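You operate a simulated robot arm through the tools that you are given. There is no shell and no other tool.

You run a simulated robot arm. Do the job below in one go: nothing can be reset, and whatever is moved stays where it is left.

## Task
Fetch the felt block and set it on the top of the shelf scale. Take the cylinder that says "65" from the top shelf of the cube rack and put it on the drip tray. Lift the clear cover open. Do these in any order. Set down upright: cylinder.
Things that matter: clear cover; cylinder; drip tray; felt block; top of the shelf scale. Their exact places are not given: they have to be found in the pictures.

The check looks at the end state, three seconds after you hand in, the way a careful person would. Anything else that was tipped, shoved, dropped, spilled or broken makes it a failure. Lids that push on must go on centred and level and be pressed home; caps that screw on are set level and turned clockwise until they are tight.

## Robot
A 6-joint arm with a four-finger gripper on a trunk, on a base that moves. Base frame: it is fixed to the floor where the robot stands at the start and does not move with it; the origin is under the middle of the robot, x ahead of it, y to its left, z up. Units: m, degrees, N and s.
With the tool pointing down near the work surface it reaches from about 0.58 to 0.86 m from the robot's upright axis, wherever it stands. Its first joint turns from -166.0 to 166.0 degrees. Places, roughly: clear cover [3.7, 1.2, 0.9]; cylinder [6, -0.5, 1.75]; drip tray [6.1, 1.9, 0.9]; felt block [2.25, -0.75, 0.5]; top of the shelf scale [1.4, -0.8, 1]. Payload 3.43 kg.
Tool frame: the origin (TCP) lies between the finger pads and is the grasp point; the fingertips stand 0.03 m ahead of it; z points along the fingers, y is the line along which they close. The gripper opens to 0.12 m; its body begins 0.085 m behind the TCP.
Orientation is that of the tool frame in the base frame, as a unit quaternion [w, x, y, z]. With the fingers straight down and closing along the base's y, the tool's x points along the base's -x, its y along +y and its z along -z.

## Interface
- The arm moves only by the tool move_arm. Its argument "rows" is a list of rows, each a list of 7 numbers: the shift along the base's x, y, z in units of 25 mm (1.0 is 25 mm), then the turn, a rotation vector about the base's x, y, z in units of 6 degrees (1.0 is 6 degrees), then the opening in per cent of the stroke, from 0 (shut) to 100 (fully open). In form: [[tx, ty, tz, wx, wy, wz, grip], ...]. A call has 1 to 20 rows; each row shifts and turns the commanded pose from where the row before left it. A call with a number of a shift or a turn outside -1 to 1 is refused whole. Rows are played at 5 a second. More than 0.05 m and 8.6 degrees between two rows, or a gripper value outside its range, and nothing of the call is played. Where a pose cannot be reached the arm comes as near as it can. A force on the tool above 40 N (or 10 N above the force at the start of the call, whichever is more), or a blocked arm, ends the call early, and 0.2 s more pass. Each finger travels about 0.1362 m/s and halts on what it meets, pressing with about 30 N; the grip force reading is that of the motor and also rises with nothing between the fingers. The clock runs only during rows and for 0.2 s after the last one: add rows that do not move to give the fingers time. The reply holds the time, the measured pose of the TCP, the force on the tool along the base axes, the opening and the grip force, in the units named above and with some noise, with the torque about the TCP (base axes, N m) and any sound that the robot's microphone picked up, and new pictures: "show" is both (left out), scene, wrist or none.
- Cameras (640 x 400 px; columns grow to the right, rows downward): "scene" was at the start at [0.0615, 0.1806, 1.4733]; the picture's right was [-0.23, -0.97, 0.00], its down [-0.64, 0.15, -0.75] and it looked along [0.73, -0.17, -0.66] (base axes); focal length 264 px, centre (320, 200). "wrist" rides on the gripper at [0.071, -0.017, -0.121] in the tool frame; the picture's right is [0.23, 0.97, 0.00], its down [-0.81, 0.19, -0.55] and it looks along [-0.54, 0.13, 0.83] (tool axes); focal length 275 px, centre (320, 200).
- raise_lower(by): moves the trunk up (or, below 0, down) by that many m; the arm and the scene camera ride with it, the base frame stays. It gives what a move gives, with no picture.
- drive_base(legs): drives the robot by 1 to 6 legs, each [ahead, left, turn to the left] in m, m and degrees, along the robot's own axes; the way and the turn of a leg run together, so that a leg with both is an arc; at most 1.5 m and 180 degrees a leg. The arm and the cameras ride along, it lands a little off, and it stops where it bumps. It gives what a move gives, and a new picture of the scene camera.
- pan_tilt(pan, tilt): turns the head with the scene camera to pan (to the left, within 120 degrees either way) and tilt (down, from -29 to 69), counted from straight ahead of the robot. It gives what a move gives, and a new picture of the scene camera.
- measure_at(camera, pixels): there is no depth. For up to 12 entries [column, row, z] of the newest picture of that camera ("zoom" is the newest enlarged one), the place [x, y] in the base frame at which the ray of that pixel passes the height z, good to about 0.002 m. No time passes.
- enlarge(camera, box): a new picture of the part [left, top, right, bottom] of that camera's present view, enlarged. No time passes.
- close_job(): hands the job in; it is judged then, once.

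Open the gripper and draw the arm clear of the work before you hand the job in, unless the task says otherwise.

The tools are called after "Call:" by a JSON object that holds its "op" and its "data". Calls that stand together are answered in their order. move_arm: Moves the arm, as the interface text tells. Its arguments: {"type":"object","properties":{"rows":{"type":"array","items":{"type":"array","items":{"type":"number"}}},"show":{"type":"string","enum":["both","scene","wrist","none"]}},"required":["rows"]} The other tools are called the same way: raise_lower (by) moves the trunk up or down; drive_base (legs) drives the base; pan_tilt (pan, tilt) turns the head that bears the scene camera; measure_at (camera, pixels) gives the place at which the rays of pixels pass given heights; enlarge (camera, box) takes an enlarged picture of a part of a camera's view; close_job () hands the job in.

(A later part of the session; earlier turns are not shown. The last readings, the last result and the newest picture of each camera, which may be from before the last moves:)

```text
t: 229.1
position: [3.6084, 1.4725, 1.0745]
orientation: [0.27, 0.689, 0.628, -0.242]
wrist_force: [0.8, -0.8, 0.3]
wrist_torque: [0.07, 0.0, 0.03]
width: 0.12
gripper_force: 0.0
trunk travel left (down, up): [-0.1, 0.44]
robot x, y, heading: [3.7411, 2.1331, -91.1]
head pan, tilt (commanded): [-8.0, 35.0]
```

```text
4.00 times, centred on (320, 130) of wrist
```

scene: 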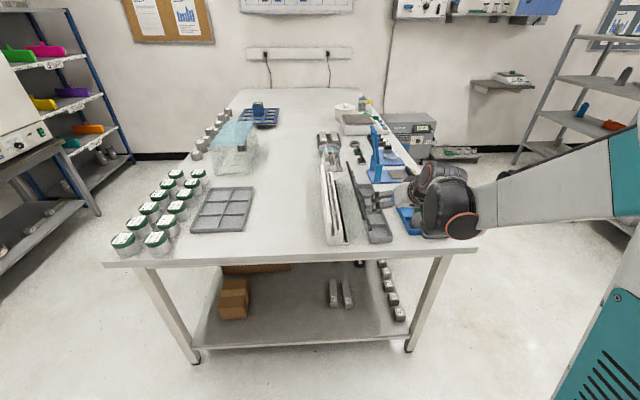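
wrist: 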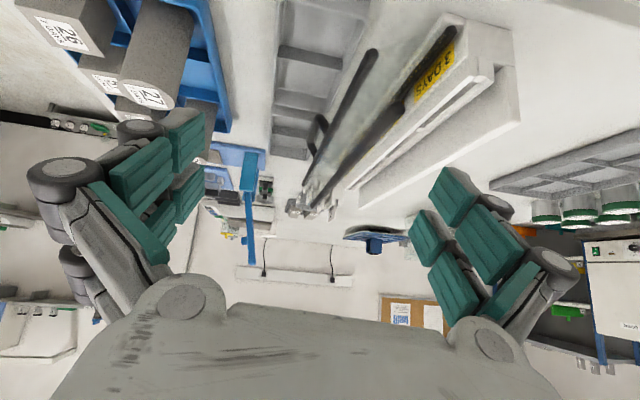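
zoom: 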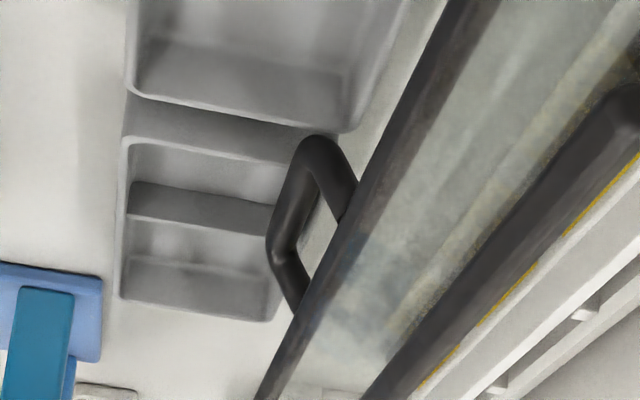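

The handle lies down beside/over the LOW tray's rear rim and the cover is clearly open; trays stay in place. I level the tool again, raise it, and look toward the back of the room for the next task.

Call:
{"op": "move_arm", "data": {"rows": [[0, 0.1, 0.5, 0.7, 0, 0, 100], [0, 0.1, 0.5, 0.7, 0, 0, 100], [0, 0.1, 0.5, 0.7, 0, 0, 100], [0, 0.1, 0.5, 0.7, 0, 0, 100], [0, 0.1, 0.5, 0.7, 0, 0, 100], [0, 0.1, 0.5, 0.7, 0, 0, 100], [0, 0.1, 0.5, 0.7, 0, 0, 100], [0, 0.1, 0.5, 0.7, 0, 0, 100], [0, 0.1, 0.5, 0.7, 0, 0, 100], [0, 0.1, 0.5, 0.7, 0, 0, 100], [0, 0, 0, 0, 0, 0, 100]], "show": "none"}}

Call:
{"op": "pan_tilt", "data": {"pan": 80, "tilt": 25}}

```text
t: 231.5
position: [3.6088, 1.4988, 1.1988]
orientation: [0.004, 0.741, 0.672, 0.0]
wrist_force: [-0.1, -0.3, -0.8]
wrist_torque: [-0.02, -0.02, -0.02]
width: 0.1199
gripper_force: 0.1
trunk travel left (down, up): [-0.1, 0.44]
robot x, y, heading: [3.7363, 2.126, -90.9]
head pan, tilt (commanded): [-8.0, 35.0]
```

```text
t: 233.1
position: [3.6094, 1.4993, 1.1973]
orientation: [0.004, 0.74, 0.673, -0.001]
wrist_force: [0.5, 0.2, 0.7]
wrist_torque: [0.0, 0.0, 0.0]
width: 0.1202
gripper_force: 0.1
trunk travel left (down, up): [-0.1, 0.44]
robot x, y, heading: [3.7326, 2.1309, -91.0]
head pan, tilt (commanded): [80.0, 25.0]
```

scene: 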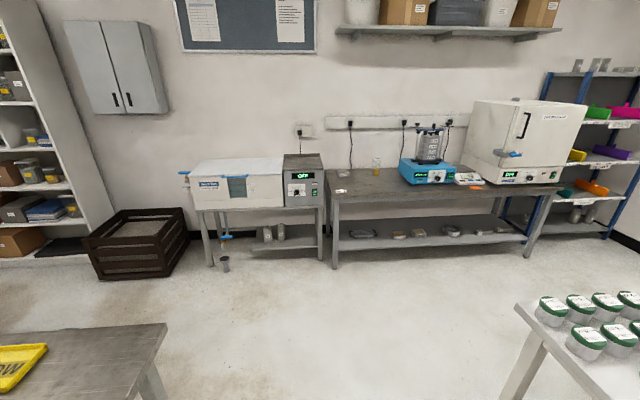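

I see the curing tank, the bench with sieve shaker and oven. I enlarge to find the drip tray near (6.1,1.9,0.9).

Call:
{"op": "enlarge", "data": {"camera": "scene", "box": [180, 130, 420, 280]}}

Call:
{"op": "measure_at", "data": {"camera": "scene", "pixels": [[342, 188, 0.9], [240, 175, 0.9], [333, 269, 0], [527, 257, 0], [207, 265, 0], [321, 259, 0], [225, 270, 0], [168, 326, 0.9], [335, 200, 0.9], [565, 186, 0.9], [378, 165, 0.9], [610, 235, 0]]}}

Call:
{"op": "enlarge", "data": {"camera": "scene", "box": [530, 50, 640, 240]}}

```text
2.67 times, centred on (300, 205) of scene
```

zoom: 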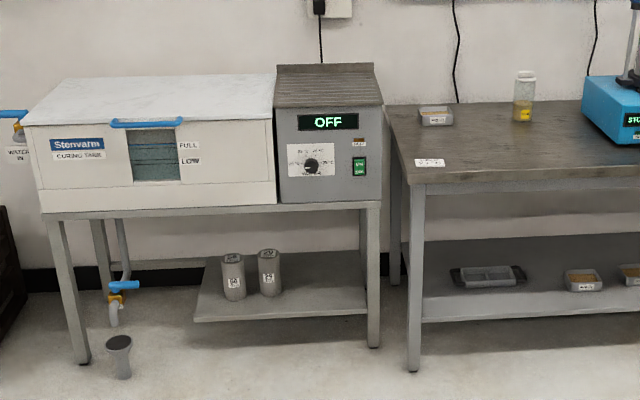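

```text
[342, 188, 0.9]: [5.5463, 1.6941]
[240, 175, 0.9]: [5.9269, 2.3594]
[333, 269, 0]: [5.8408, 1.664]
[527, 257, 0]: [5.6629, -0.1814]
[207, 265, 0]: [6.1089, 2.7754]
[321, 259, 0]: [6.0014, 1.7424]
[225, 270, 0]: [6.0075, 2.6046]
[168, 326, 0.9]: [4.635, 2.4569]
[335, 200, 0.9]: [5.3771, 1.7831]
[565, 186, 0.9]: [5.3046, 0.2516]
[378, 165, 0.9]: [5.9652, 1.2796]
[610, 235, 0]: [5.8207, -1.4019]
```

```text
2.11 times, centred on (585, 145) of scene
```

zoom: 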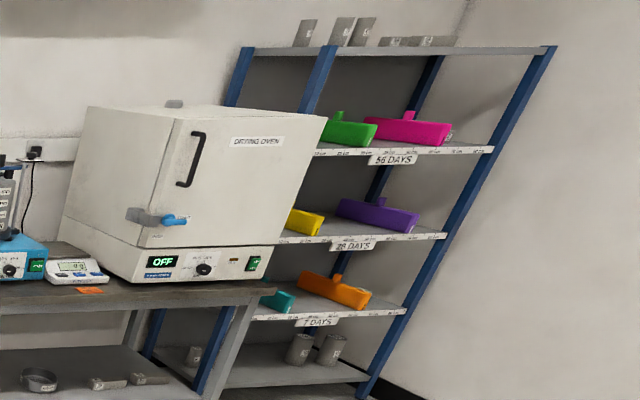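

The ribbed grey tray on top of the tank's control box (near (328,85) in the zoom) looks like the drip tray. I turn to face +x and drive into the aisle between the white bench and the oven bench.

Call:
{"op": "drive_base", "data": {"legs": [[0, 0, 85]]}}

Call:
{"op": "pan_tilt", "data": {"pan": -15, "tilt": 45}}

```text
t: 237.1
position: [4.3532, 1.9373, 1.1987]
orientation: [0.003, 0.098, 0.995, 0.002]
wrist_force: [-0.2, 0.7, -0.6]
wrist_torque: [0.0, 0.03, 0.02]
width: 0.1201
gripper_force: 0.1
trunk travel left (down, up): [-0.1, 0.44]
robot x, y, heading: [3.7416, 2.1304, -6.3]
head pan, tilt (commanded): [80.0, 25.0]
```

scene: 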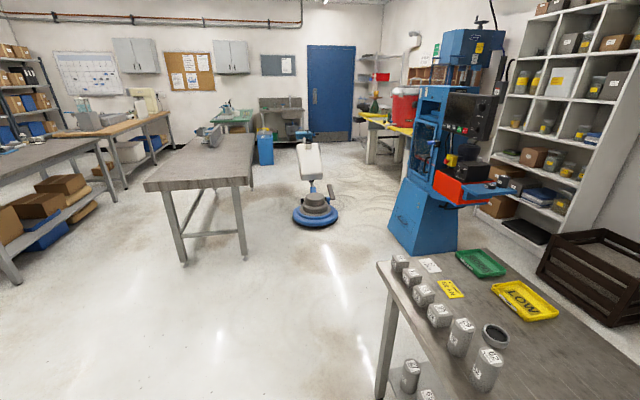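

```text
t: 238.8
position: [4.3521, 1.9372, 1.199]
orientation: [0.003, 0.099, 0.995, 0.002]
wrist_force: [-0.3, -0.2, 0.3]
wrist_torque: [0.0, -0.03, -0.03]
width: 0.1199
gripper_force: 0.1
trunk travel left (down, up): [-0.1, 0.44]
robot x, y, heading: [3.7413, 2.1292, -6.7]
head pan, tilt (commanded): [-15.0, 45.0]
```

scene: 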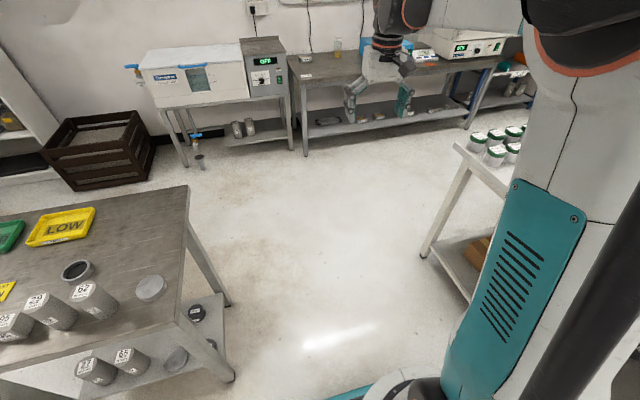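

I measure the passage: table legs (232,378), (229,303) and white bench's leg (430,256).

Call:
{"op": "measure_at", "data": {"camera": "scene", "pixels": [[233, 380, 0], [229, 304, 0], [431, 256, 0], [455, 147, 0.862], [306, 155, 0], [469, 128, 0], [188, 187, 0.85], [175, 325, 0.85]]}}

Call:
{"op": "drive_base", "data": {"legs": [[1.28, -0.06, 0]]}}

```text
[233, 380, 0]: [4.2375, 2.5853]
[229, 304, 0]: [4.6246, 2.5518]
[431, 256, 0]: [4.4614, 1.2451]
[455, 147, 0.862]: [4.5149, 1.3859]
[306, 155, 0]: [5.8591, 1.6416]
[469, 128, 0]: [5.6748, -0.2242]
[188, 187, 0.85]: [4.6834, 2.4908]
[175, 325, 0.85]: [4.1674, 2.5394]
```

```text
t: 245.3
position: [5.6216, 1.7174, 1.1981]
orientation: [0.004, 0.103, 0.995, 0.001]
wrist_force: [0.2, -0.5, 0.1]
wrist_torque: [-0.04, 0.0, -0.03]
width: 0.1201
gripper_force: 0.0
trunk travel left (down, up): [-0.1, 0.44]
robot x, y, heading: [5.0058, 1.9173, -7.2]
head pan, tilt (commanded): [-15.0, 45.0]
```

scene: 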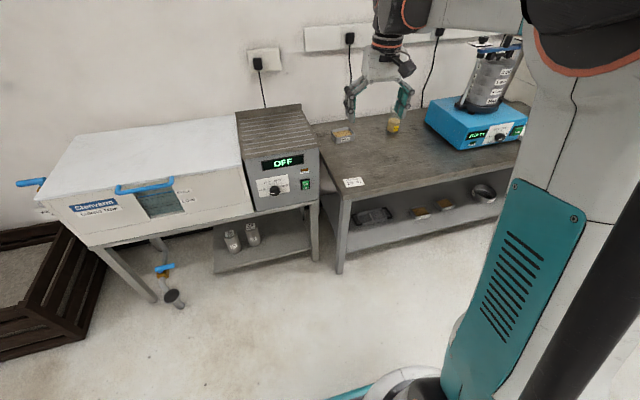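

I'm in the aisle, and the slatted tray on the control box is visible at (273,125). I enlarge it and measure.

Call:
{"op": "enlarge", "data": {"camera": "scene", "box": [200, 80, 360, 220]}}

Call:
{"op": "measure_at", "data": {"camera": "scene", "pixels": [[236, 112, 0.9], [300, 104, 0.9], [318, 145, 0.9], [245, 157, 0.9], [236, 112, 0.95], [300, 104, 0.95], [318, 145, 0.95], [245, 157, 0.95], [338, 272, 0], [318, 258, 0]]}}

```text
2.86 times, centred on (280, 150) of scene
```

zoom: 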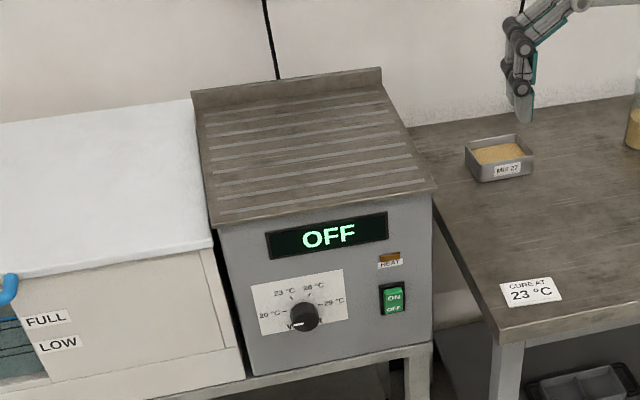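

```text
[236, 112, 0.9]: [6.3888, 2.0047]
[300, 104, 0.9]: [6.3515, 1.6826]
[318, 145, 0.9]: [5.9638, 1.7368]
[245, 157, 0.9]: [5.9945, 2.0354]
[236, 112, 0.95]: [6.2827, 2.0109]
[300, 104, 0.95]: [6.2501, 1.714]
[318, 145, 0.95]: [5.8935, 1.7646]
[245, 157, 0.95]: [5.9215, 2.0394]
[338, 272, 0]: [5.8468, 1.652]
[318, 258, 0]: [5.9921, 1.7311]
```

The drip tray spans about x 5.97–6.38, y 1.69–2.03 at z≈0.9. I now turn right and drive down the aisle toward the cube rack.

Call:
{"op": "drive_base", "data": {"legs": [[0, 0, -88.5], [1.2, 0.05, 0]]}}

Call:
{"op": "pan_tilt", "data": {"pan": 40, "tilt": 15}}

```text
t: 255.1
position: [4.7533, 0.113, 1.1988]
orientation: [0.004, 0.769, 0.639, -0.001]
wrist_force: [0.5, -0.7, 0.5]
wrist_torque: [0.01, -0.01, 0.01]
width: 0.1201
gripper_force: 0.1
trunk travel left (down, up): [-0.1, 0.44]
robot x, y, heading: [4.9361, 0.729, -96.2]
head pan, tilt (commanded): [-15.0, 45.0]
```

scene: 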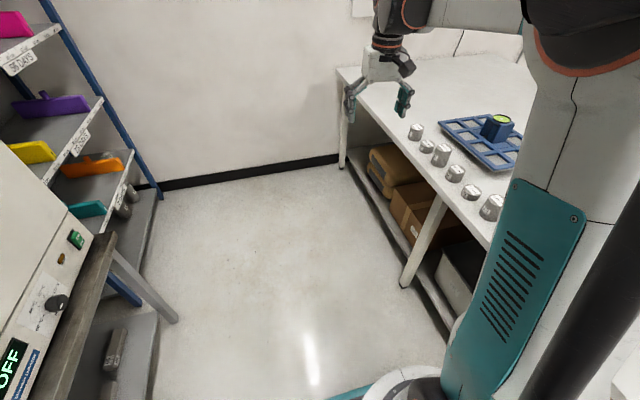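

```text
t: 256.4
position: [4.7535, 0.1138, 1.1991]
orientation: [0.005, 0.77, 0.638, -0.001]
wrist_force: [0.7, 0.2, -0.1]
wrist_torque: [-0.01, -0.01, 0.01]
width: 0.1203
gripper_force: 0.2
trunk travel left (down, up): [-0.1, 0.44]
robot x, y, heading: [4.9389, 0.7314, -96.2]
head pan, tilt (commanded): [40.0, 15.0]
```

scene: 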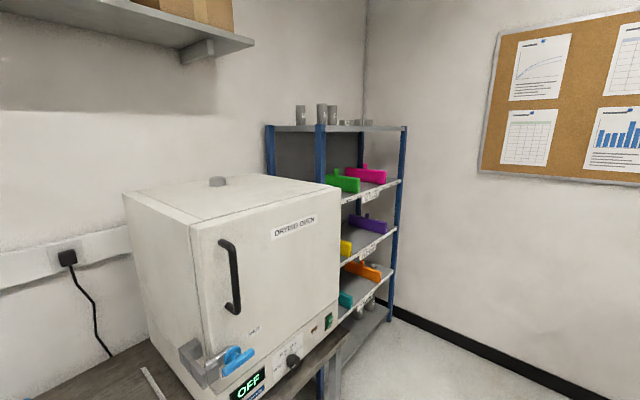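

The rack stands in the corner behind the oven, cylinders on top at (300–333,113). I drive further down the aisle and turn to face it.

Call:
{"op": "drive_base", "data": {"legs": [[0.95, 0.13, 0], [0, 0, 70]]}}

Call:
{"op": "pan_tilt", "data": {"pan": 15, "tilt": 0}}

```text
t: 264.4
position: [5.488, -0.6162, 1.1988]
orientation: [0.004, 0.267, 0.964, 0.001]
wrist_force: [0.0, 0.6, -0.2]
wrist_torque: [0.03, -0.02, 0.02]
width: 0.12
gripper_force: 0.0
trunk travel left (down, up): [-0.1, 0.44]
robot x, y, heading: [4.9718, -0.2279, -25.9]
head pan, tilt (commanded): [40.0, 15.0]
```

scene: 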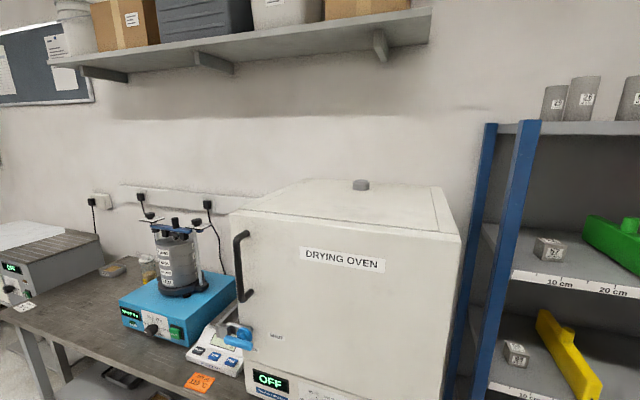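

```text
t: 265.3
position: [5.4885, -0.6156, 1.1982]
orientation: [0.004, 0.267, 0.964, 0.001]
wrist_force: [0.7, -0.2, -0.3]
wrist_torque: [-0.01, -0.02, 0.04]
width: 0.1197
gripper_force: 0.1
trunk travel left (down, up): [-0.1, 0.44]
robot x, y, heading: [4.9748, -0.2333, -25.8]
head pan, tilt (commanded): [15.0, 0.0]
```

scene: 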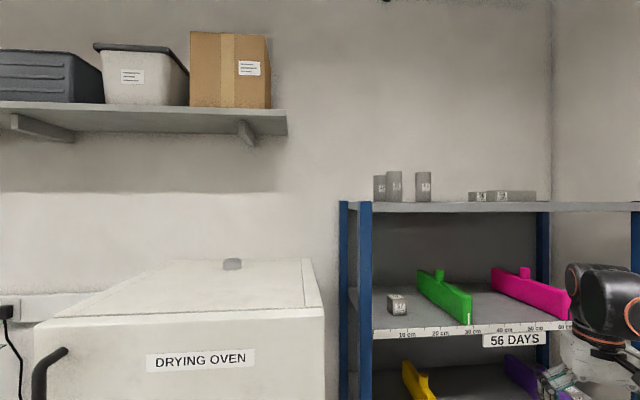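

I enlarge the cylinders on top of the rack to read labels.

Call:
{"op": "enlarge", "data": {"camera": "scene", "box": [350, 150, 550, 225]}}

Call:
{"op": "enlarge", "data": {"camera": "scene", "box": [365, 165, 445, 215]}}

```text
3.20 times, centred on (450, 188) of scene
```

zoom: 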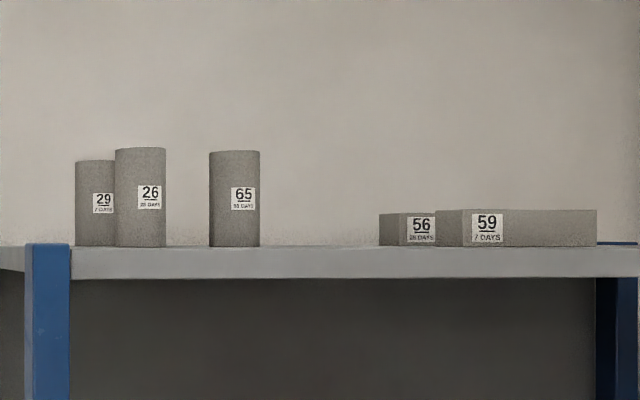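

```text
8.00 times, centred on (405, 190) of scene
```

zoom: 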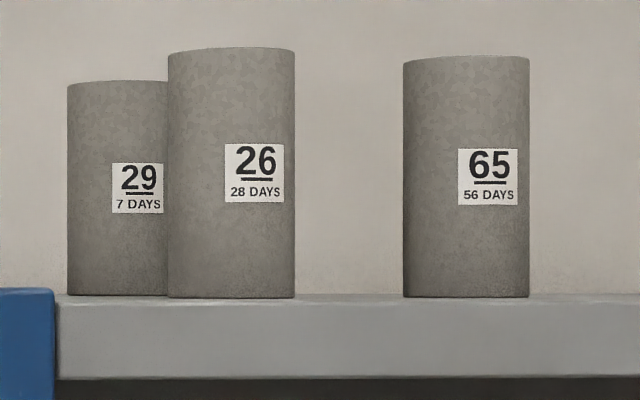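

Cylinder "65" is the third one, at (423,187). I raise the trunk 0.4 m to look down on the top shelf.

Call:
{"op": "raise_lower", "data": {"by": 0.4}}

Call:
{"op": "pan_tilt", "data": {"pan": 20, "tilt": 25}}

```text
t: 269.1
position: [5.4885, -0.6164, 1.5991]
orientation: [0.004, 0.266, 0.964, 0.003]
wrist_force: [0.9, 0.7, 0.0]
wrist_torque: [0.01, 0.0, -0.01]
width: 0.1199
gripper_force: 0.0
trunk travel left (down, up): [-0.5, 0.04]
robot x, y, heading: [4.9755, -0.2249, -26.2]
head pan, tilt (commanded): [15.0, 0.0]
```

```text
t: 270.0
position: [5.4897, -0.6158, 1.5981]
orientation: [0.004, 0.266, 0.964, 0.002]
wrist_force: [-0.1, 0.3, -0.1]
wrist_torque: [0.02, -0.01, 0.01]
width: 0.1201
gripper_force: 0.0
trunk travel left (down, up): [-0.5, 0.04]
robot x, y, heading: [4.9748, -0.2298, -26.2]
head pan, tilt (commanded): [20.0, 25.0]
```

scene: 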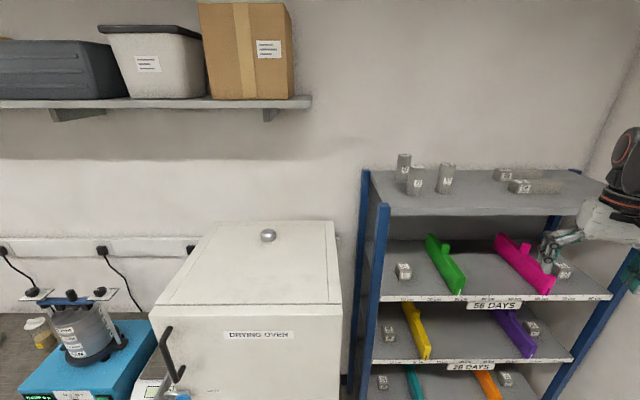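

Using the earlier level view, the shelf top is at z≈1.515. I enlarge and measure cylinder 65's base and top.

Call:
{"op": "enlarge", "data": {"camera": "scene", "box": [360, 140, 480, 215]}}

```text
5.33 times, centred on (420, 178) of scene
```

zoom: 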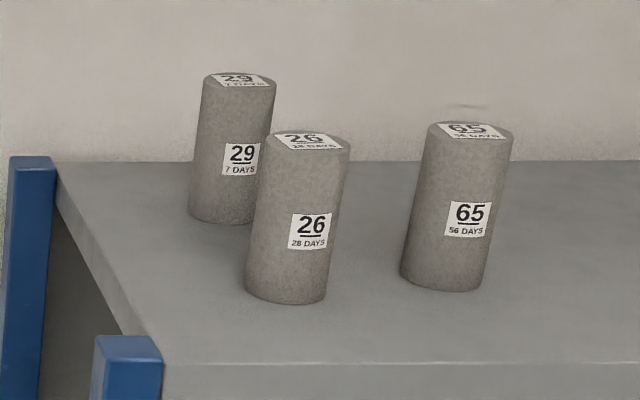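

I measure base and top points of cylinder 65 (base left/right (400,270)/(486,283), bottom (440,292), top (471,131)) and neighbours.

Call:
{"op": "measure_at", "data": {"camera": "zoom", "pixels": [[400, 270, 1.515], [487, 281, 1.515], [441, 292, 1.515], [444, 272, 1.515], [471, 131, 1.61], [471, 131, 1.62], [471, 131, 1.64], [284, 285, 1.515], [285, 303, 1.515], [222, 208, 1.515], [162, 362, 1.515], [55, 165, 1.515]]}}

```text
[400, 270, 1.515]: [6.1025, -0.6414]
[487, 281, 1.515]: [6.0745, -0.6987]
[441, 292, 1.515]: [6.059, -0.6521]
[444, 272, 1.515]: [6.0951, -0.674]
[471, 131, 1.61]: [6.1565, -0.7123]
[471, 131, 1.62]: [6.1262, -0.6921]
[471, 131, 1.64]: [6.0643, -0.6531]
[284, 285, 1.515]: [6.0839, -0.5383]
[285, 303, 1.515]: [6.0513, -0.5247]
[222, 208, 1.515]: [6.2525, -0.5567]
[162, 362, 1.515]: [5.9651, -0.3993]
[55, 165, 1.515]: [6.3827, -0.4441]
```

Cylinder 65: base centre ≈(6.088,-0.669), Ø≈0.063, height ≈0.117, shelf z≈1.515; neighbour 26 is 0.128 m away. I raise the tool to ~1.73 and then reposition the base in front of it.

Call:
{"op": "raise_lower", "data": {"by": 0.035}}

Call:
{"op": "move_arm", "data": {"rows": [[0, 0, 1, 0, 0, 0, 75], [0, 0, 1, 0, 0, 0, 75], [0, 0, 1, 0, 0, 0, 75], [0, 0, 1, 0, 0, 0, 75], [0, 0, 0, 0, 0, 0, 75]], "show": "none"}}

Call:
{"op": "drive_base", "data": {"legs": [[0.43, -0.255, 0], [0, 0, 33]]}}

```text
t: 270.8
position: [5.4895, -0.6149, 1.633]
orientation: [0.004, 0.267, 0.964, 0.001]
wrist_force: [-0.3, -0.6, -0.1]
wrist_torque: [0.0, 0.04, 0.02]
width: 0.1202
gripper_force: 0.1
trunk travel left (down, up): [-0.535, 0.005]
robot x, y, heading: [4.9727, -0.2339, -26.0]
head pan, tilt (commanded): [20.0, 25.0]
```

```text
t: 272.0
position: [5.4893, -0.615, 1.7336]
orientation: [0.004, 0.267, 0.964, 0.002]
wrist_force: [-0.3, -0.3, 0.1]
wrist_torque: [0.01, 0.02, -0.02]
width: 0.0898
gripper_force: 0.1
trunk travel left (down, up): [-0.535, 0.005]
robot x, y, heading: [4.9759, -0.2283, -26.2]
head pan, tilt (commanded): [20.0, 25.0]
```

```text
t: 276.5
position: [5.8903, -0.6992, 1.7339]
orientation: [0.004, -0.014, 1.0, 0.003]
wrist_force: [0.6, -0.3, -0.1]
wrist_torque: [0.01, 0.01, 0.0]
width: 0.0903
gripper_force: 0.1
trunk travel left (down, up): [-0.535, 0.005]
robot x, y, heading: [5.2494, -0.6492, 6.1]
head pan, tilt (commanded): [20.0, 25.0]
```

scene: 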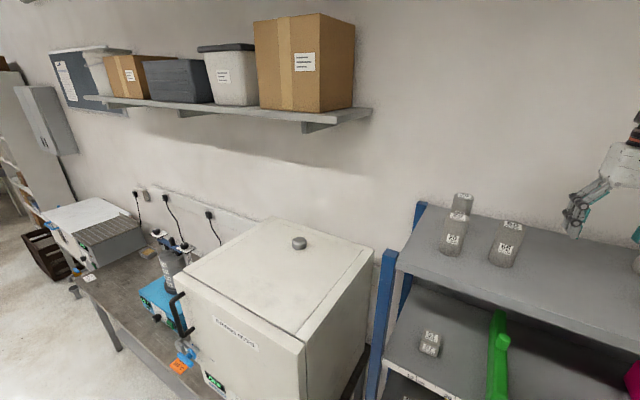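

I point the head at the cylinder and gripper, and measure again from here.

Call:
{"op": "pan_tilt", "data": {"pan": -8, "tilt": 25}}

Call:
{"op": "enlarge", "data": {"camera": "scene", "box": [220, 110, 380, 210]}}

Call:
{"op": "move_arm", "data": {"rows": [[0, 0, 0, 0, 0, 0, 75]], "show": "wrist"}}

```text
t: 277.4
position: [5.8924, -0.6995, 1.7336]
orientation: [0.003, -0.014, 1.0, 0.002]
wrist_force: [0.3, 1.2, 0.0]
wrist_torque: [-0.02, 0.03, 0.02]
width: 0.09
gripper_force: 0.0
trunk travel left (down, up): [-0.535, 0.005]
robot x, y, heading: [5.2521, -0.6476, 6.3]
head pan, tilt (commanded): [-8.0, 25.0]
```

scene: 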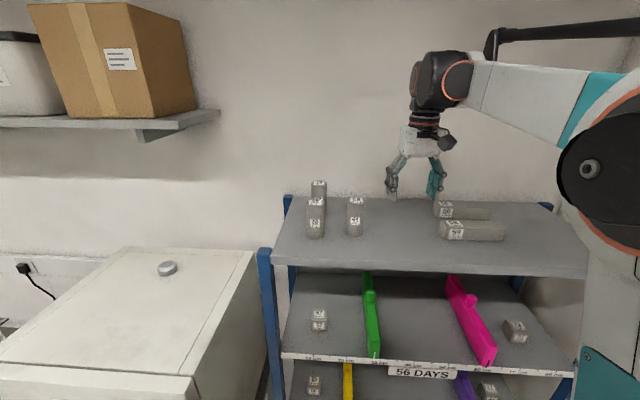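

```text
4.00 times, centred on (300, 160) of scene
```

zoom: 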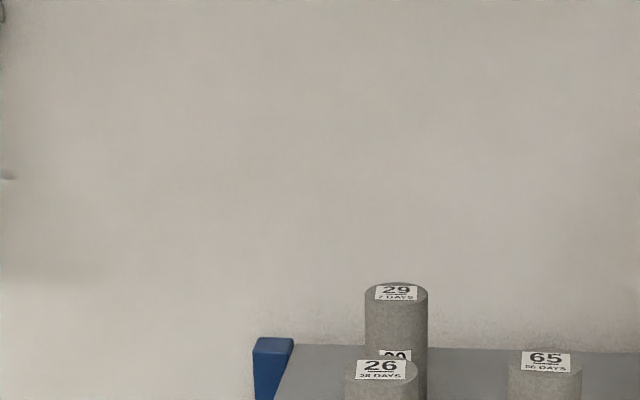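

```text
t: 277.8
position: [5.8908, -0.6998, 1.7347]
orientation: [0.003, -0.013, 1.0, 0.003]
wrist_force: [-1.2, -0.3, -0.6]
wrist_torque: [-0.03, 0.02, 0.02]
width: 0.0902
gripper_force: 0.0
trunk travel left (down, up): [-0.535, 0.005]
robot x, y, heading: [5.2531, -0.6534, 6.1]
head pan, tilt (commanded): [-8.0, 25.0]
```

wrist: 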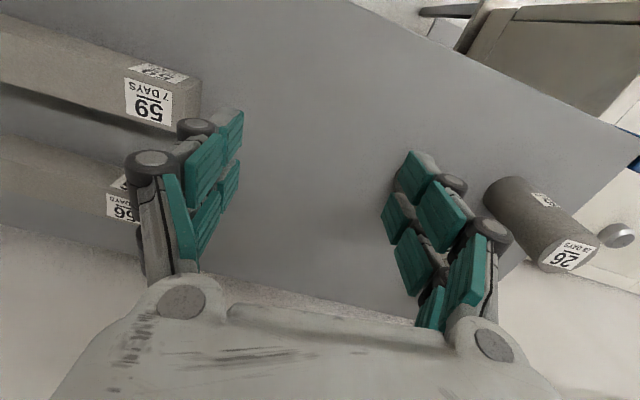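

I enlarge the cylinders again in this view for a second measurement of cylinder 65.

Call:
{"op": "enlarge", "data": {"camera": "scene", "box": [290, 170, 410, 245]}}

```text
5.33 times, centred on (350, 208) of scene
```

zoom: 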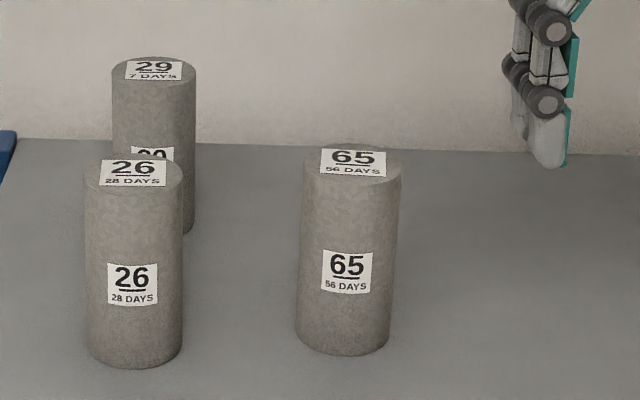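

I measure its base edges and top center from here.

Call:
{"op": "measure_at", "data": {"camera": "zoom", "pixels": [[297, 328, 1.515], [390, 335, 1.515], [342, 356, 1.515], [352, 164, 1.62], [352, 164, 1.63], [352, 164, 1.64], [303, 164, 1.632], [401, 166, 1.632], [342, 356, 1.525], [342, 356, 1.505], [134, 368, 1.515]]}}

```text
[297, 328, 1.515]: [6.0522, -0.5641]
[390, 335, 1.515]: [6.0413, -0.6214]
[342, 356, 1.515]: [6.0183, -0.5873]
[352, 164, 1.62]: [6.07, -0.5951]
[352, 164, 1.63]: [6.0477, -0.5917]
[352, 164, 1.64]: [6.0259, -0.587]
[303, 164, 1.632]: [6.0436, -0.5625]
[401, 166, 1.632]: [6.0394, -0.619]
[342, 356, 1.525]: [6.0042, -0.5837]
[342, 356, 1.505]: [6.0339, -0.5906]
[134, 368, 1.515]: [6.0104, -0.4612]
```

The two views disagree unless the shelf is higher (~1.58). I check calibration using my own fingertip (zoom (548,166), true z≈1.705) and the shelf's front-left corner.

Call:
{"op": "measure_at", "data": {"camera": "zoom", "pixels": [[548, 166, 1.705], [548, 166, 1.69], [342, 356, 1.58], [297, 328, 1.58], [390, 335, 1.58], [352, 164, 1.675], [352, 164, 1.68], [303, 164, 1.675], [401, 166, 1.675]]}}

Call:
{"op": "measure_at", "data": {"camera": "scene", "pixels": [[272, 262, 1.515], [272, 262, 1.58], [590, 278, 1.58], [590, 278, 1.515]]}}

```text
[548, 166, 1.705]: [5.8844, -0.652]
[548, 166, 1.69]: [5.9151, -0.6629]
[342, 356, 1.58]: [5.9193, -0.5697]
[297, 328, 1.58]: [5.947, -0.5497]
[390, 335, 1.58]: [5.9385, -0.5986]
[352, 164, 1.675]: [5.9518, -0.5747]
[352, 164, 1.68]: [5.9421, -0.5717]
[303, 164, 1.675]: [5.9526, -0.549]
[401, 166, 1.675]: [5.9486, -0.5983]
```

```text
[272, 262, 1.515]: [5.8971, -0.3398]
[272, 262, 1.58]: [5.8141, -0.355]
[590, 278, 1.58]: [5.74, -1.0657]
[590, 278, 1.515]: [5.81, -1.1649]
```

Calibration is good (fingertip matches), so the shelf is at z≈1.58 and cylinder 65 is at ≈(5.943,-0.573), Ø0.05, top ≈1.68. I move the open gripper above it at the current height (tips 1.705).

Call:
{"op": "move_arm", "data": {"rows": [[0.1, 0.2, 0.4, 0, 0, 0, 75], [0.33, 0.81, 0, 0, 0, 0, 75], [0.33, 0.81, 0, 0, 0, 0, 75], [0.33, 0.81, 0, 0, 0, 0, 75], [0.33, 0.81, 0, 0, 0, 0, 75], [0.33, 0.82, 0, 0, 0, 0, 75], [0.33, 0.82, 0, 0, 0, 0, 75], [0, 0, 0, 0, 0, 0, 75]]}}

Call:
{"op": "enlarge", "data": {"camera": "scene", "box": [290, 130, 450, 245]}}

```text
t: 279.6
position: [5.9425, -0.5761, 1.7439]
orientation: [0.004, -0.013, 1.0, 0.003]
wrist_force: [0.4, 0.8, 0.0]
wrist_torque: [0.06, -0.04, 0.0]
width: 0.0901
gripper_force: 0.0
trunk travel left (down, up): [-0.535, 0.005]
robot x, y, heading: [5.2492, -0.6501, 6.3]
head pan, tilt (commanded): [-8.0, 25.0]
```

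scene: 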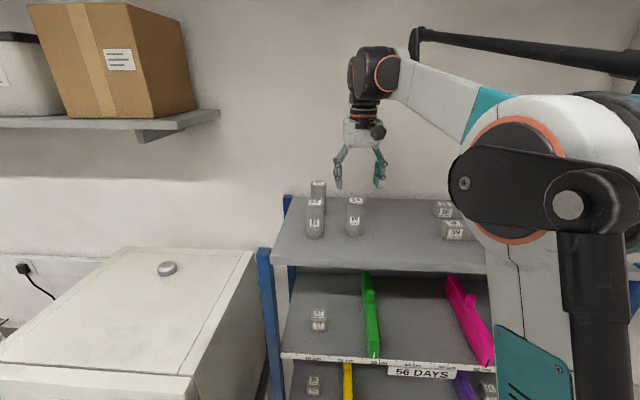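
wrist: 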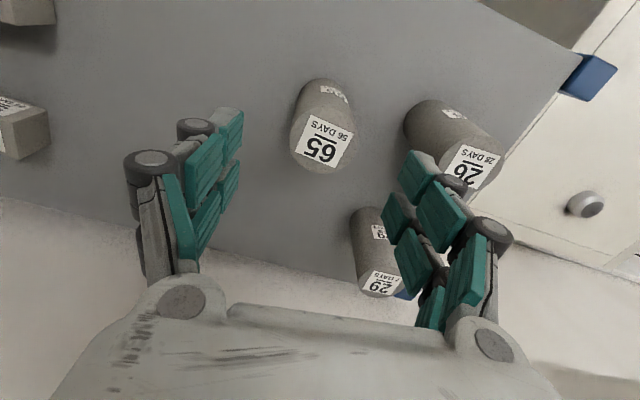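

```text
3.48 times, centred on (370, 188) of scene
```

zoom: 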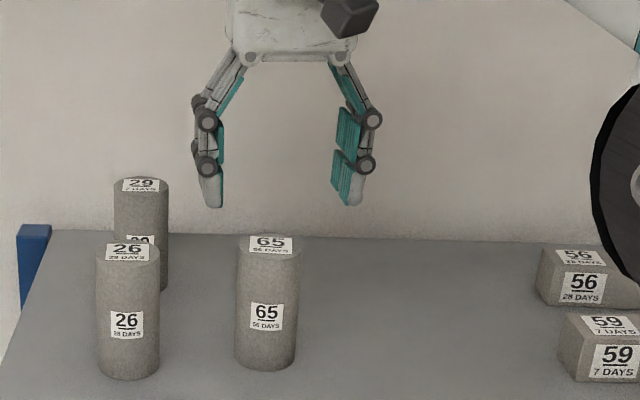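

The top face of "65" (322,143) is exactly under the TCP projection. I descend to z≈1.64.

Call:
{"op": "move_arm", "data": {"rows": [[0, 0, -0.7, 0, 0, 0, 75], [0, 0, -0.7, 0, 0, 0, 75], [0, 0, -0.7, 0, 0, 0, 75], [0, 0, -0.7, 0, 0, 0, 75], [0, 0, -0.7, 0, 0, 0, 75], [0, 0, -0.6, 0, 0, 0, 75], [0, 0, 0, 0, 0, 0, 75]]}}

Call:
{"op": "enlarge", "data": {"camera": "scene", "box": [290, 130, 450, 245]}}

```text
t: 281.2
position: [5.9429, -0.5739, 1.641]
orientation: [0.003, -0.014, 1.0, 0.003]
wrist_force: [-0.6, 1.0, -0.9]
wrist_torque: [0.01, 0.02, -0.01]
width: 0.0901
gripper_force: 0.0
trunk travel left (down, up): [-0.535, 0.005]
robot x, y, heading: [5.2505, -0.6487, 6.5]
head pan, tilt (commanded): [-8.0, 25.0]
```

scene: 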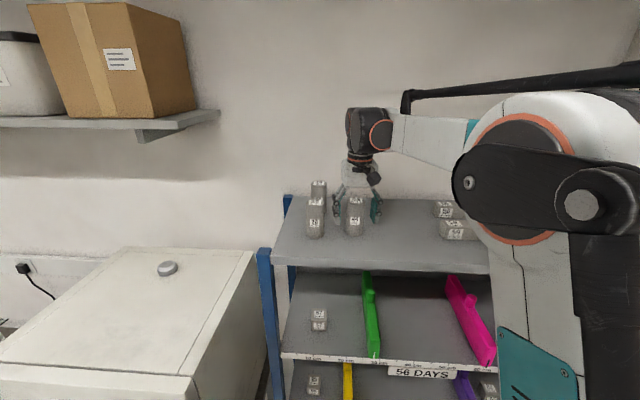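
wrist: 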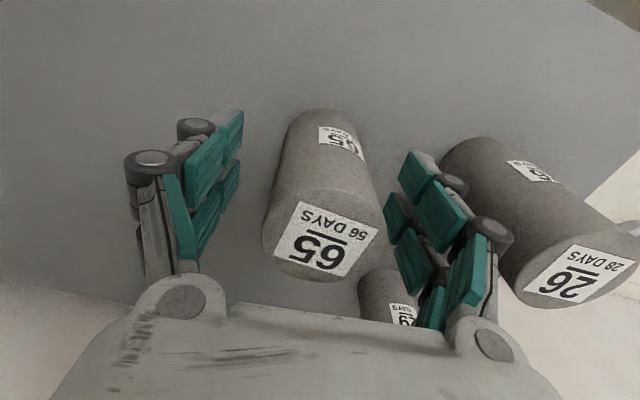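

```text
3.48 times, centred on (370, 188) of scene
```

zoom: 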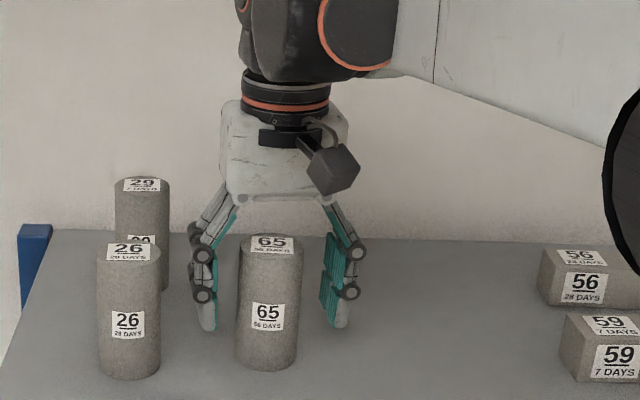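

Alignment matches (top face at (320,240) as predicted). I close the gripper on the cylinder.

Call:
{"op": "move_arm", "data": {"rows": [[0, 0, 0, 0, 0, 0, 55], [0, 0, 0, 0, 0, 0, 40], [0, 0, 0, 0, 0, 0, 20], [0, 0, 0, 0, 0, 0, 20], [0, 0, 0, 0, 0, 0, 20]], "show": "wrist"}}

```text
t: 282.4
position: [5.942, -0.5739, 1.6397]
orientation: [0.004, -0.015, 1.0, 0.003]
wrist_force: [0.1, 1.8, 1.8]
wrist_torque: [0.07, 0.01, 0.02]
width: 0.0486
gripper_force: 29.8
trunk travel left (down, up): [-0.535, 0.005]
robot x, y, heading: [5.2504, -0.6511, 6.3]
head pan, tilt (commanded): [-8.0, 25.0]
```

wrist: 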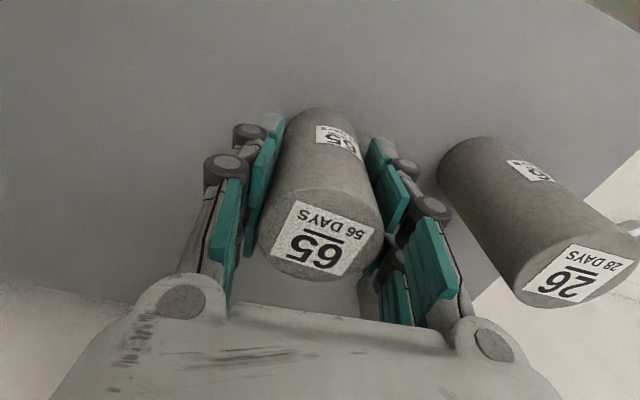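

Held at 0.0486 m with 30 N. I lift straight up 0.115 m.

Call:
{"op": "move_arm", "data": {"rows": [[0, 0, 0.3, 0, 0, 0, 20], [0, 0, 0.5, 0, 0, 0, 20], [0, 0, 0.8, 0, 0, 0, 20], [0, 0, 0.8, 0, 0, 0, 20], [0, 0, 0.8, 0, 0, 0, 20], [0, 0, 0.8, 0, 0, 0, 20], [0, 0, 0.6, 0, 0, 0, 20], [0, 0, 0, 0, 0, 0, 20]]}}

```text
t: 284.2
position: [5.9445, -0.5727, 1.7556]
orientation: [0.003, -0.014, 1.0, 0.003]
wrist_force: [0.4, -0.5, -4.4]
wrist_torque: [-0.02, 0.0, 0.01]
width: 0.0488
gripper_force: 30.3
trunk travel left (down, up): [-0.535, 0.005]
robot x, y, heading: [5.2505, -0.647, 6.1]
head pan, tilt (commanded): [-8.0, 25.0]
```

scene: 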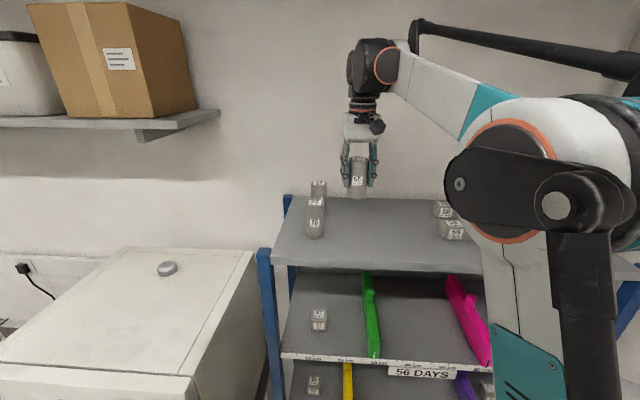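
wrist: 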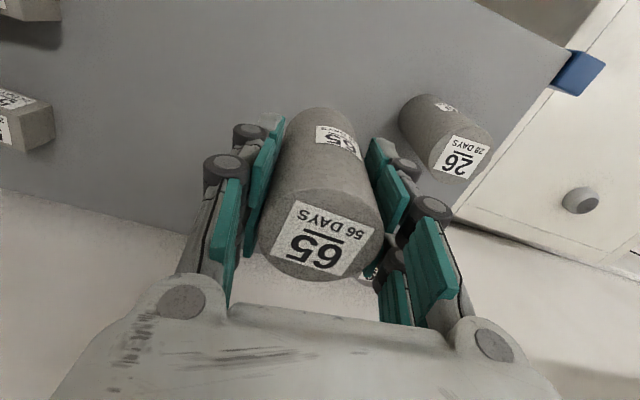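

Cylinder lifted (≈4.4 N). I back away from the rack 0.35 m, then turn left to face along the aisle.

Call:
{"op": "drive_base", "data": {"legs": [[-0.35, 0, 0]]}}

Call:
{"op": "raise_lower", "data": {"by": -0.3}}

Call:
{"op": "drive_base", "data": {"legs": [[0, 0, 77.5]]}}

```text
t: 286.5
position: [5.5899, -0.6144, 1.7571]
orientation: [0.003, -0.011, 1.0, 0.003]
wrist_force: [-1.7, -1.4, -3.7]
wrist_torque: [-0.02, -0.03, 0.02]
width: 0.0485
gripper_force: 29.8
trunk travel left (down, up): [-0.535, 0.005]
robot x, y, heading: [4.8907, -0.6853, 5.5]
head pan, tilt (commanded): [-8.0, 25.0]
```

scene: 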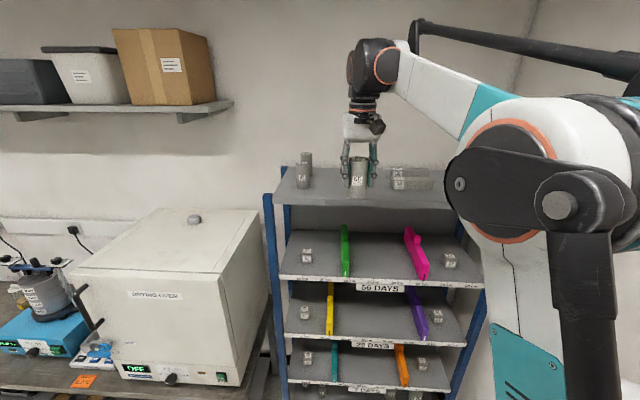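

```text
t: 289.5
position: [5.5891, -0.6149, 1.4568]
orientation: [0.003, -0.011, 1.0, 0.003]
wrist_force: [-1.3, 0.5, -4.0]
wrist_torque: [0.03, -0.01, 0.0]
width: 0.0487
gripper_force: 29.9
trunk travel left (down, up): [-0.235, 0.305]
robot x, y, heading: [4.8903, -0.6885, 5.8]
head pan, tilt (commanded): [-8.0, 25.0]
```

```text
t: 293.2
position: [4.9822, 0.0058, 1.4566]
orientation: [0.001, -0.63, 0.776, 0.004]
wrist_force: [-0.7, 0.6, -5.4]
wrist_torque: [0.02, 0.0, 0.01]
width: 0.0487
gripper_force: 29.9
trunk travel left (down, up): [-0.235, 0.305]
robot x, y, heading: [4.8934, -0.6858, 82.7]
head pan, tilt (commanded): [-8.0, 25.0]
```

scene: 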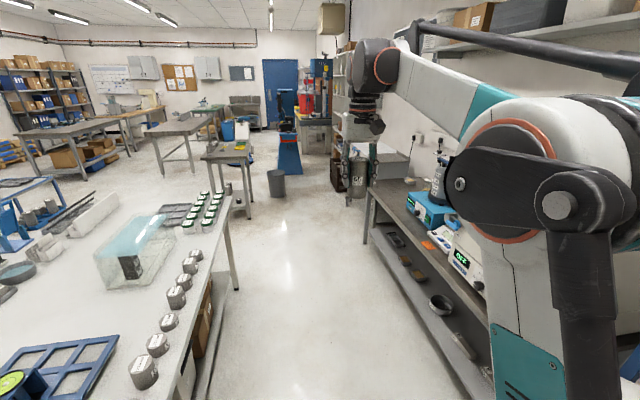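

The aisle is clear. I drive 2.4 m along it to reach the control box area.

Call:
{"op": "drive_base", "data": {"legs": [[1.3, 0, 0], [1.15, 0, 0]]}}

Call:
{"op": "pan_tilt", "data": {"pan": -60, "tilt": 40}}

```text
t: 305.3
position: [5.3599, 2.4501, 1.455]
orientation: [0.001, -0.617, 0.787, 0.003]
wrist_force: [-0.4, 0.3, -5.1]
wrist_torque: [-0.02, 0.03, -0.04]
width: 0.0487
gripper_force: 30.1
trunk travel left (down, up): [-0.235, 0.305]
robot x, y, heading: [5.2511, 1.7618, 80.9]
head pan, tilt (commanded): [-8.0, 25.0]
```

scene: 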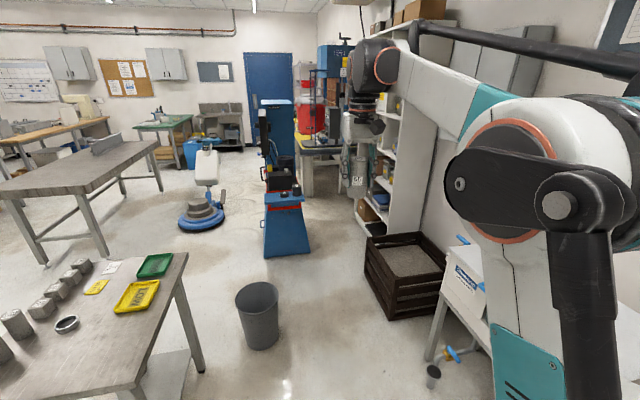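

```text
t: 306.6
position: [5.36, 2.4504, 1.4548]
orientation: [0.001, -0.616, 0.788, 0.005]
wrist_force: [-0.3, 0.7, -4.0]
wrist_torque: [0.0, -0.01, 0.02]
width: 0.0485
gripper_force: 30.0
trunk travel left (down, up): [-0.235, 0.305]
robot x, y, heading: [5.2505, 1.761, 80.8]
head pan, tilt (commanded): [-60.0, 40.0]
```

scene: 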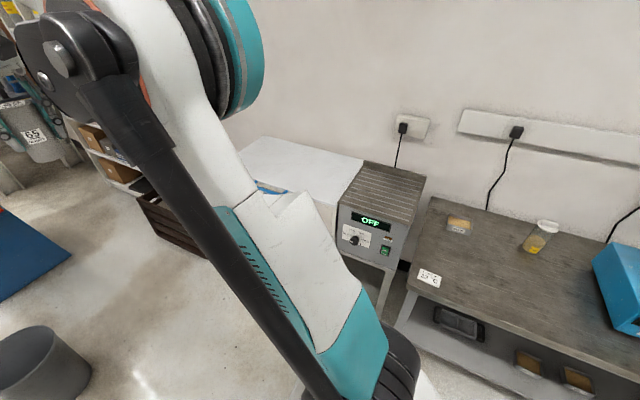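

I turn right to face the control box, then shift slightly ahead and left so the tool is over the drip tray.

Call:
{"op": "drive_base", "data": {"legs": [[0, 0, -87], [0.15, 0.18, 0]]}}

Call:
{"op": "pan_tilt", "data": {"pan": -5, "tilt": 45}}

```text
t: 312.0
position: [6.112, 1.8552, 1.455]
orientation: [0.003, 0.091, 0.996, 0.003]
wrist_force: [1.1, 0.5, -4.3]
wrist_torque: [-0.03, 0.01, -0.02]
width: 0.0486
gripper_force: 29.7
trunk travel left (down, up): [-0.235, 0.305]
robot x, y, heading: [5.4201, 1.9232, -5.6]
head pan, tilt (commanded): [-60.0, 40.0]
```

scene: 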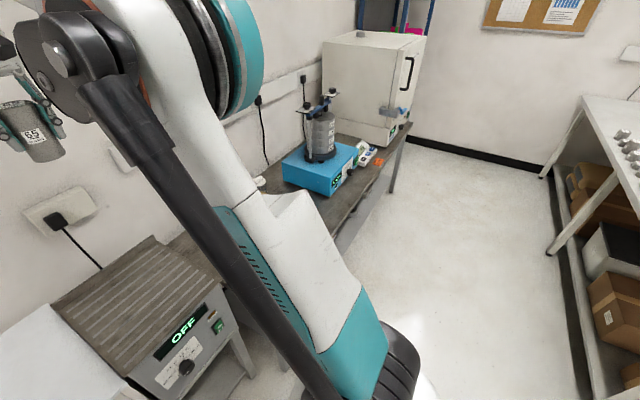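

```text
t: 313.2
position: [6.1103, 1.8551, 1.4565]
orientation: [0.003, 0.09, 0.996, 0.002]
wrist_force: [-0.5, -0.4, -5.2]
wrist_torque: [-0.02, -0.02, 0.01]
width: 0.0486
gripper_force: 30.2
trunk travel left (down, up): [-0.235, 0.305]
robot x, y, heading: [5.4191, 1.9192, -5.4]
head pan, tilt (commanded): [-5.0, 45.0]
```

scene: 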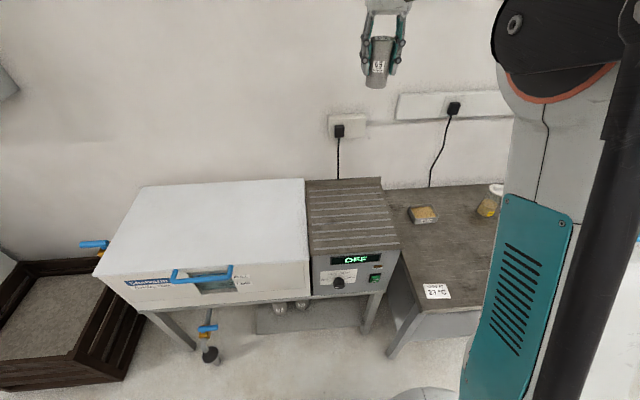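

I measure the tray's corners here at two heights, then lower the trunk for a second view.

Call:
{"op": "enlarge", "data": {"camera": "scene", "box": [290, 160, 418, 280]}}

Call:
{"op": "measure_at", "data": {"camera": "scene", "pixels": [[306, 187, 0.9], [380, 181, 0.9], [400, 246, 0.9], [312, 254, 0.9], [306, 187, 1.0], [380, 181, 1.0], [400, 246, 1.0], [312, 254, 1.0]]}}

Call:
{"op": "raise_lower", "data": {"by": -0.22}}

Call:
{"op": "pan_tilt", "data": {"pan": -5, "tilt": 40}}

Call:
{"op": "enlarge", "data": {"camera": "scene", "box": [280, 120, 440, 240]}}

```text
3.33 times, centred on (354, 220) of scene
```

zoom: 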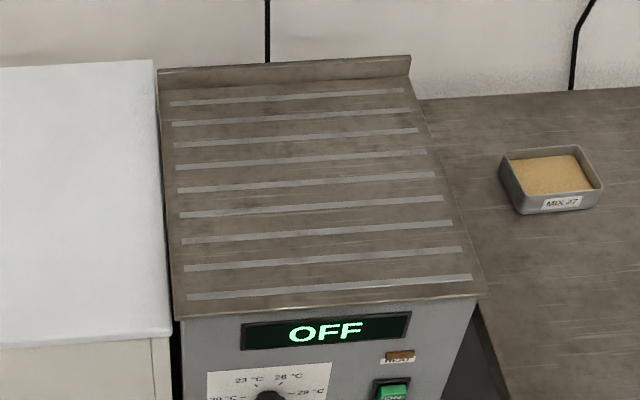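

```text
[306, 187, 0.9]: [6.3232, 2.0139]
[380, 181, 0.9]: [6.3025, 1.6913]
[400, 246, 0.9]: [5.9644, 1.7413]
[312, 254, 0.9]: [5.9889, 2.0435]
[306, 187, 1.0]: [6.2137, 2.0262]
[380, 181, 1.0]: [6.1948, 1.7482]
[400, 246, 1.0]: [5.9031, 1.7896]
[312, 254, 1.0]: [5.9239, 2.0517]
```

```text
t: 315.6
position: [6.111, 1.8548, 1.236]
orientation: [0.003, 0.091, 0.996, 0.003]
wrist_force: [0.4, 0.4, -5.4]
wrist_torque: [0.0, 0.05, 0.0]
width: 0.0485
gripper_force: 30.0
trunk travel left (down, up): [-0.015, 0.525]
robot x, y, heading: [5.4181, 1.9221, -5.6]
head pan, tilt (commanded): [-5.0, 45.0]
```

```text
t: 316.2
position: [6.1117, 1.8562, 1.2355]
orientation: [0.004, 0.091, 0.996, 0.002]
wrist_force: [0.3, -1.4, -4.6]
wrist_torque: [0.01, 0.03, 0.02]
width: 0.0485
gripper_force: 29.5
trunk travel left (down, up): [-0.015, 0.525]
robot x, y, heading: [5.413, 1.9213, -5.6]
head pan, tilt (commanded): [-5.0, 40.0]
```

scene: 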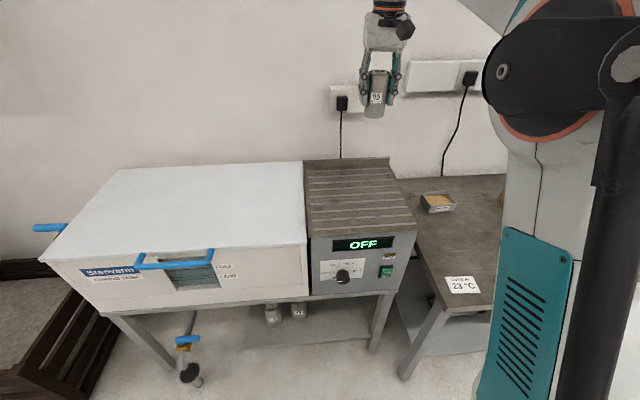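

```text
3.33 times, centred on (360, 180) of scene
```

zoom: 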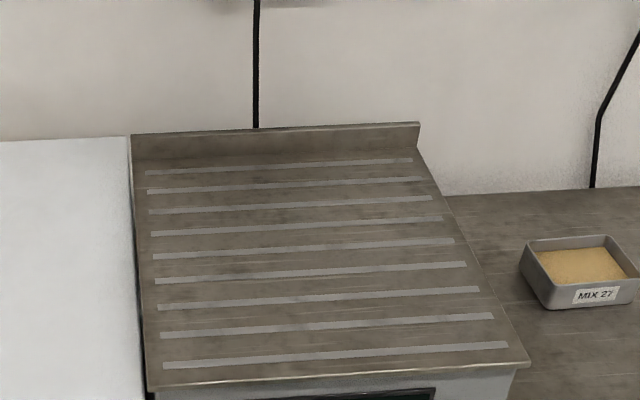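

I measure the same tray corners in both zooms to get its height.

Call:
{"op": "measure_at", "data": {"camera": "zoom", "pixels": [[148, 386, 0.9], [528, 361, 0.9], [137, 160, 0.9], [418, 148, 0.9], [148, 386, 1.0], [528, 361, 1.0], [137, 160, 1.0], [418, 148, 1.0], [316, 262, 0.9], [316, 262, 0.95], [316, 262, 1.0]]}}

```text
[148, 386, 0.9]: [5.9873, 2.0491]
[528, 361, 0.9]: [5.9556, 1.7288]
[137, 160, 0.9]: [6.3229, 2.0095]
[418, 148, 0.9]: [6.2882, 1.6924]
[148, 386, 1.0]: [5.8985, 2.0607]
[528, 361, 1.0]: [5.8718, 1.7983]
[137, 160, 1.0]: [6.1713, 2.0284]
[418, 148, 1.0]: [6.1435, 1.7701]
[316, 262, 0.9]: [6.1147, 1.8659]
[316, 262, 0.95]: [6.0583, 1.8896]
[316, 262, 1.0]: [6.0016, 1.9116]
```

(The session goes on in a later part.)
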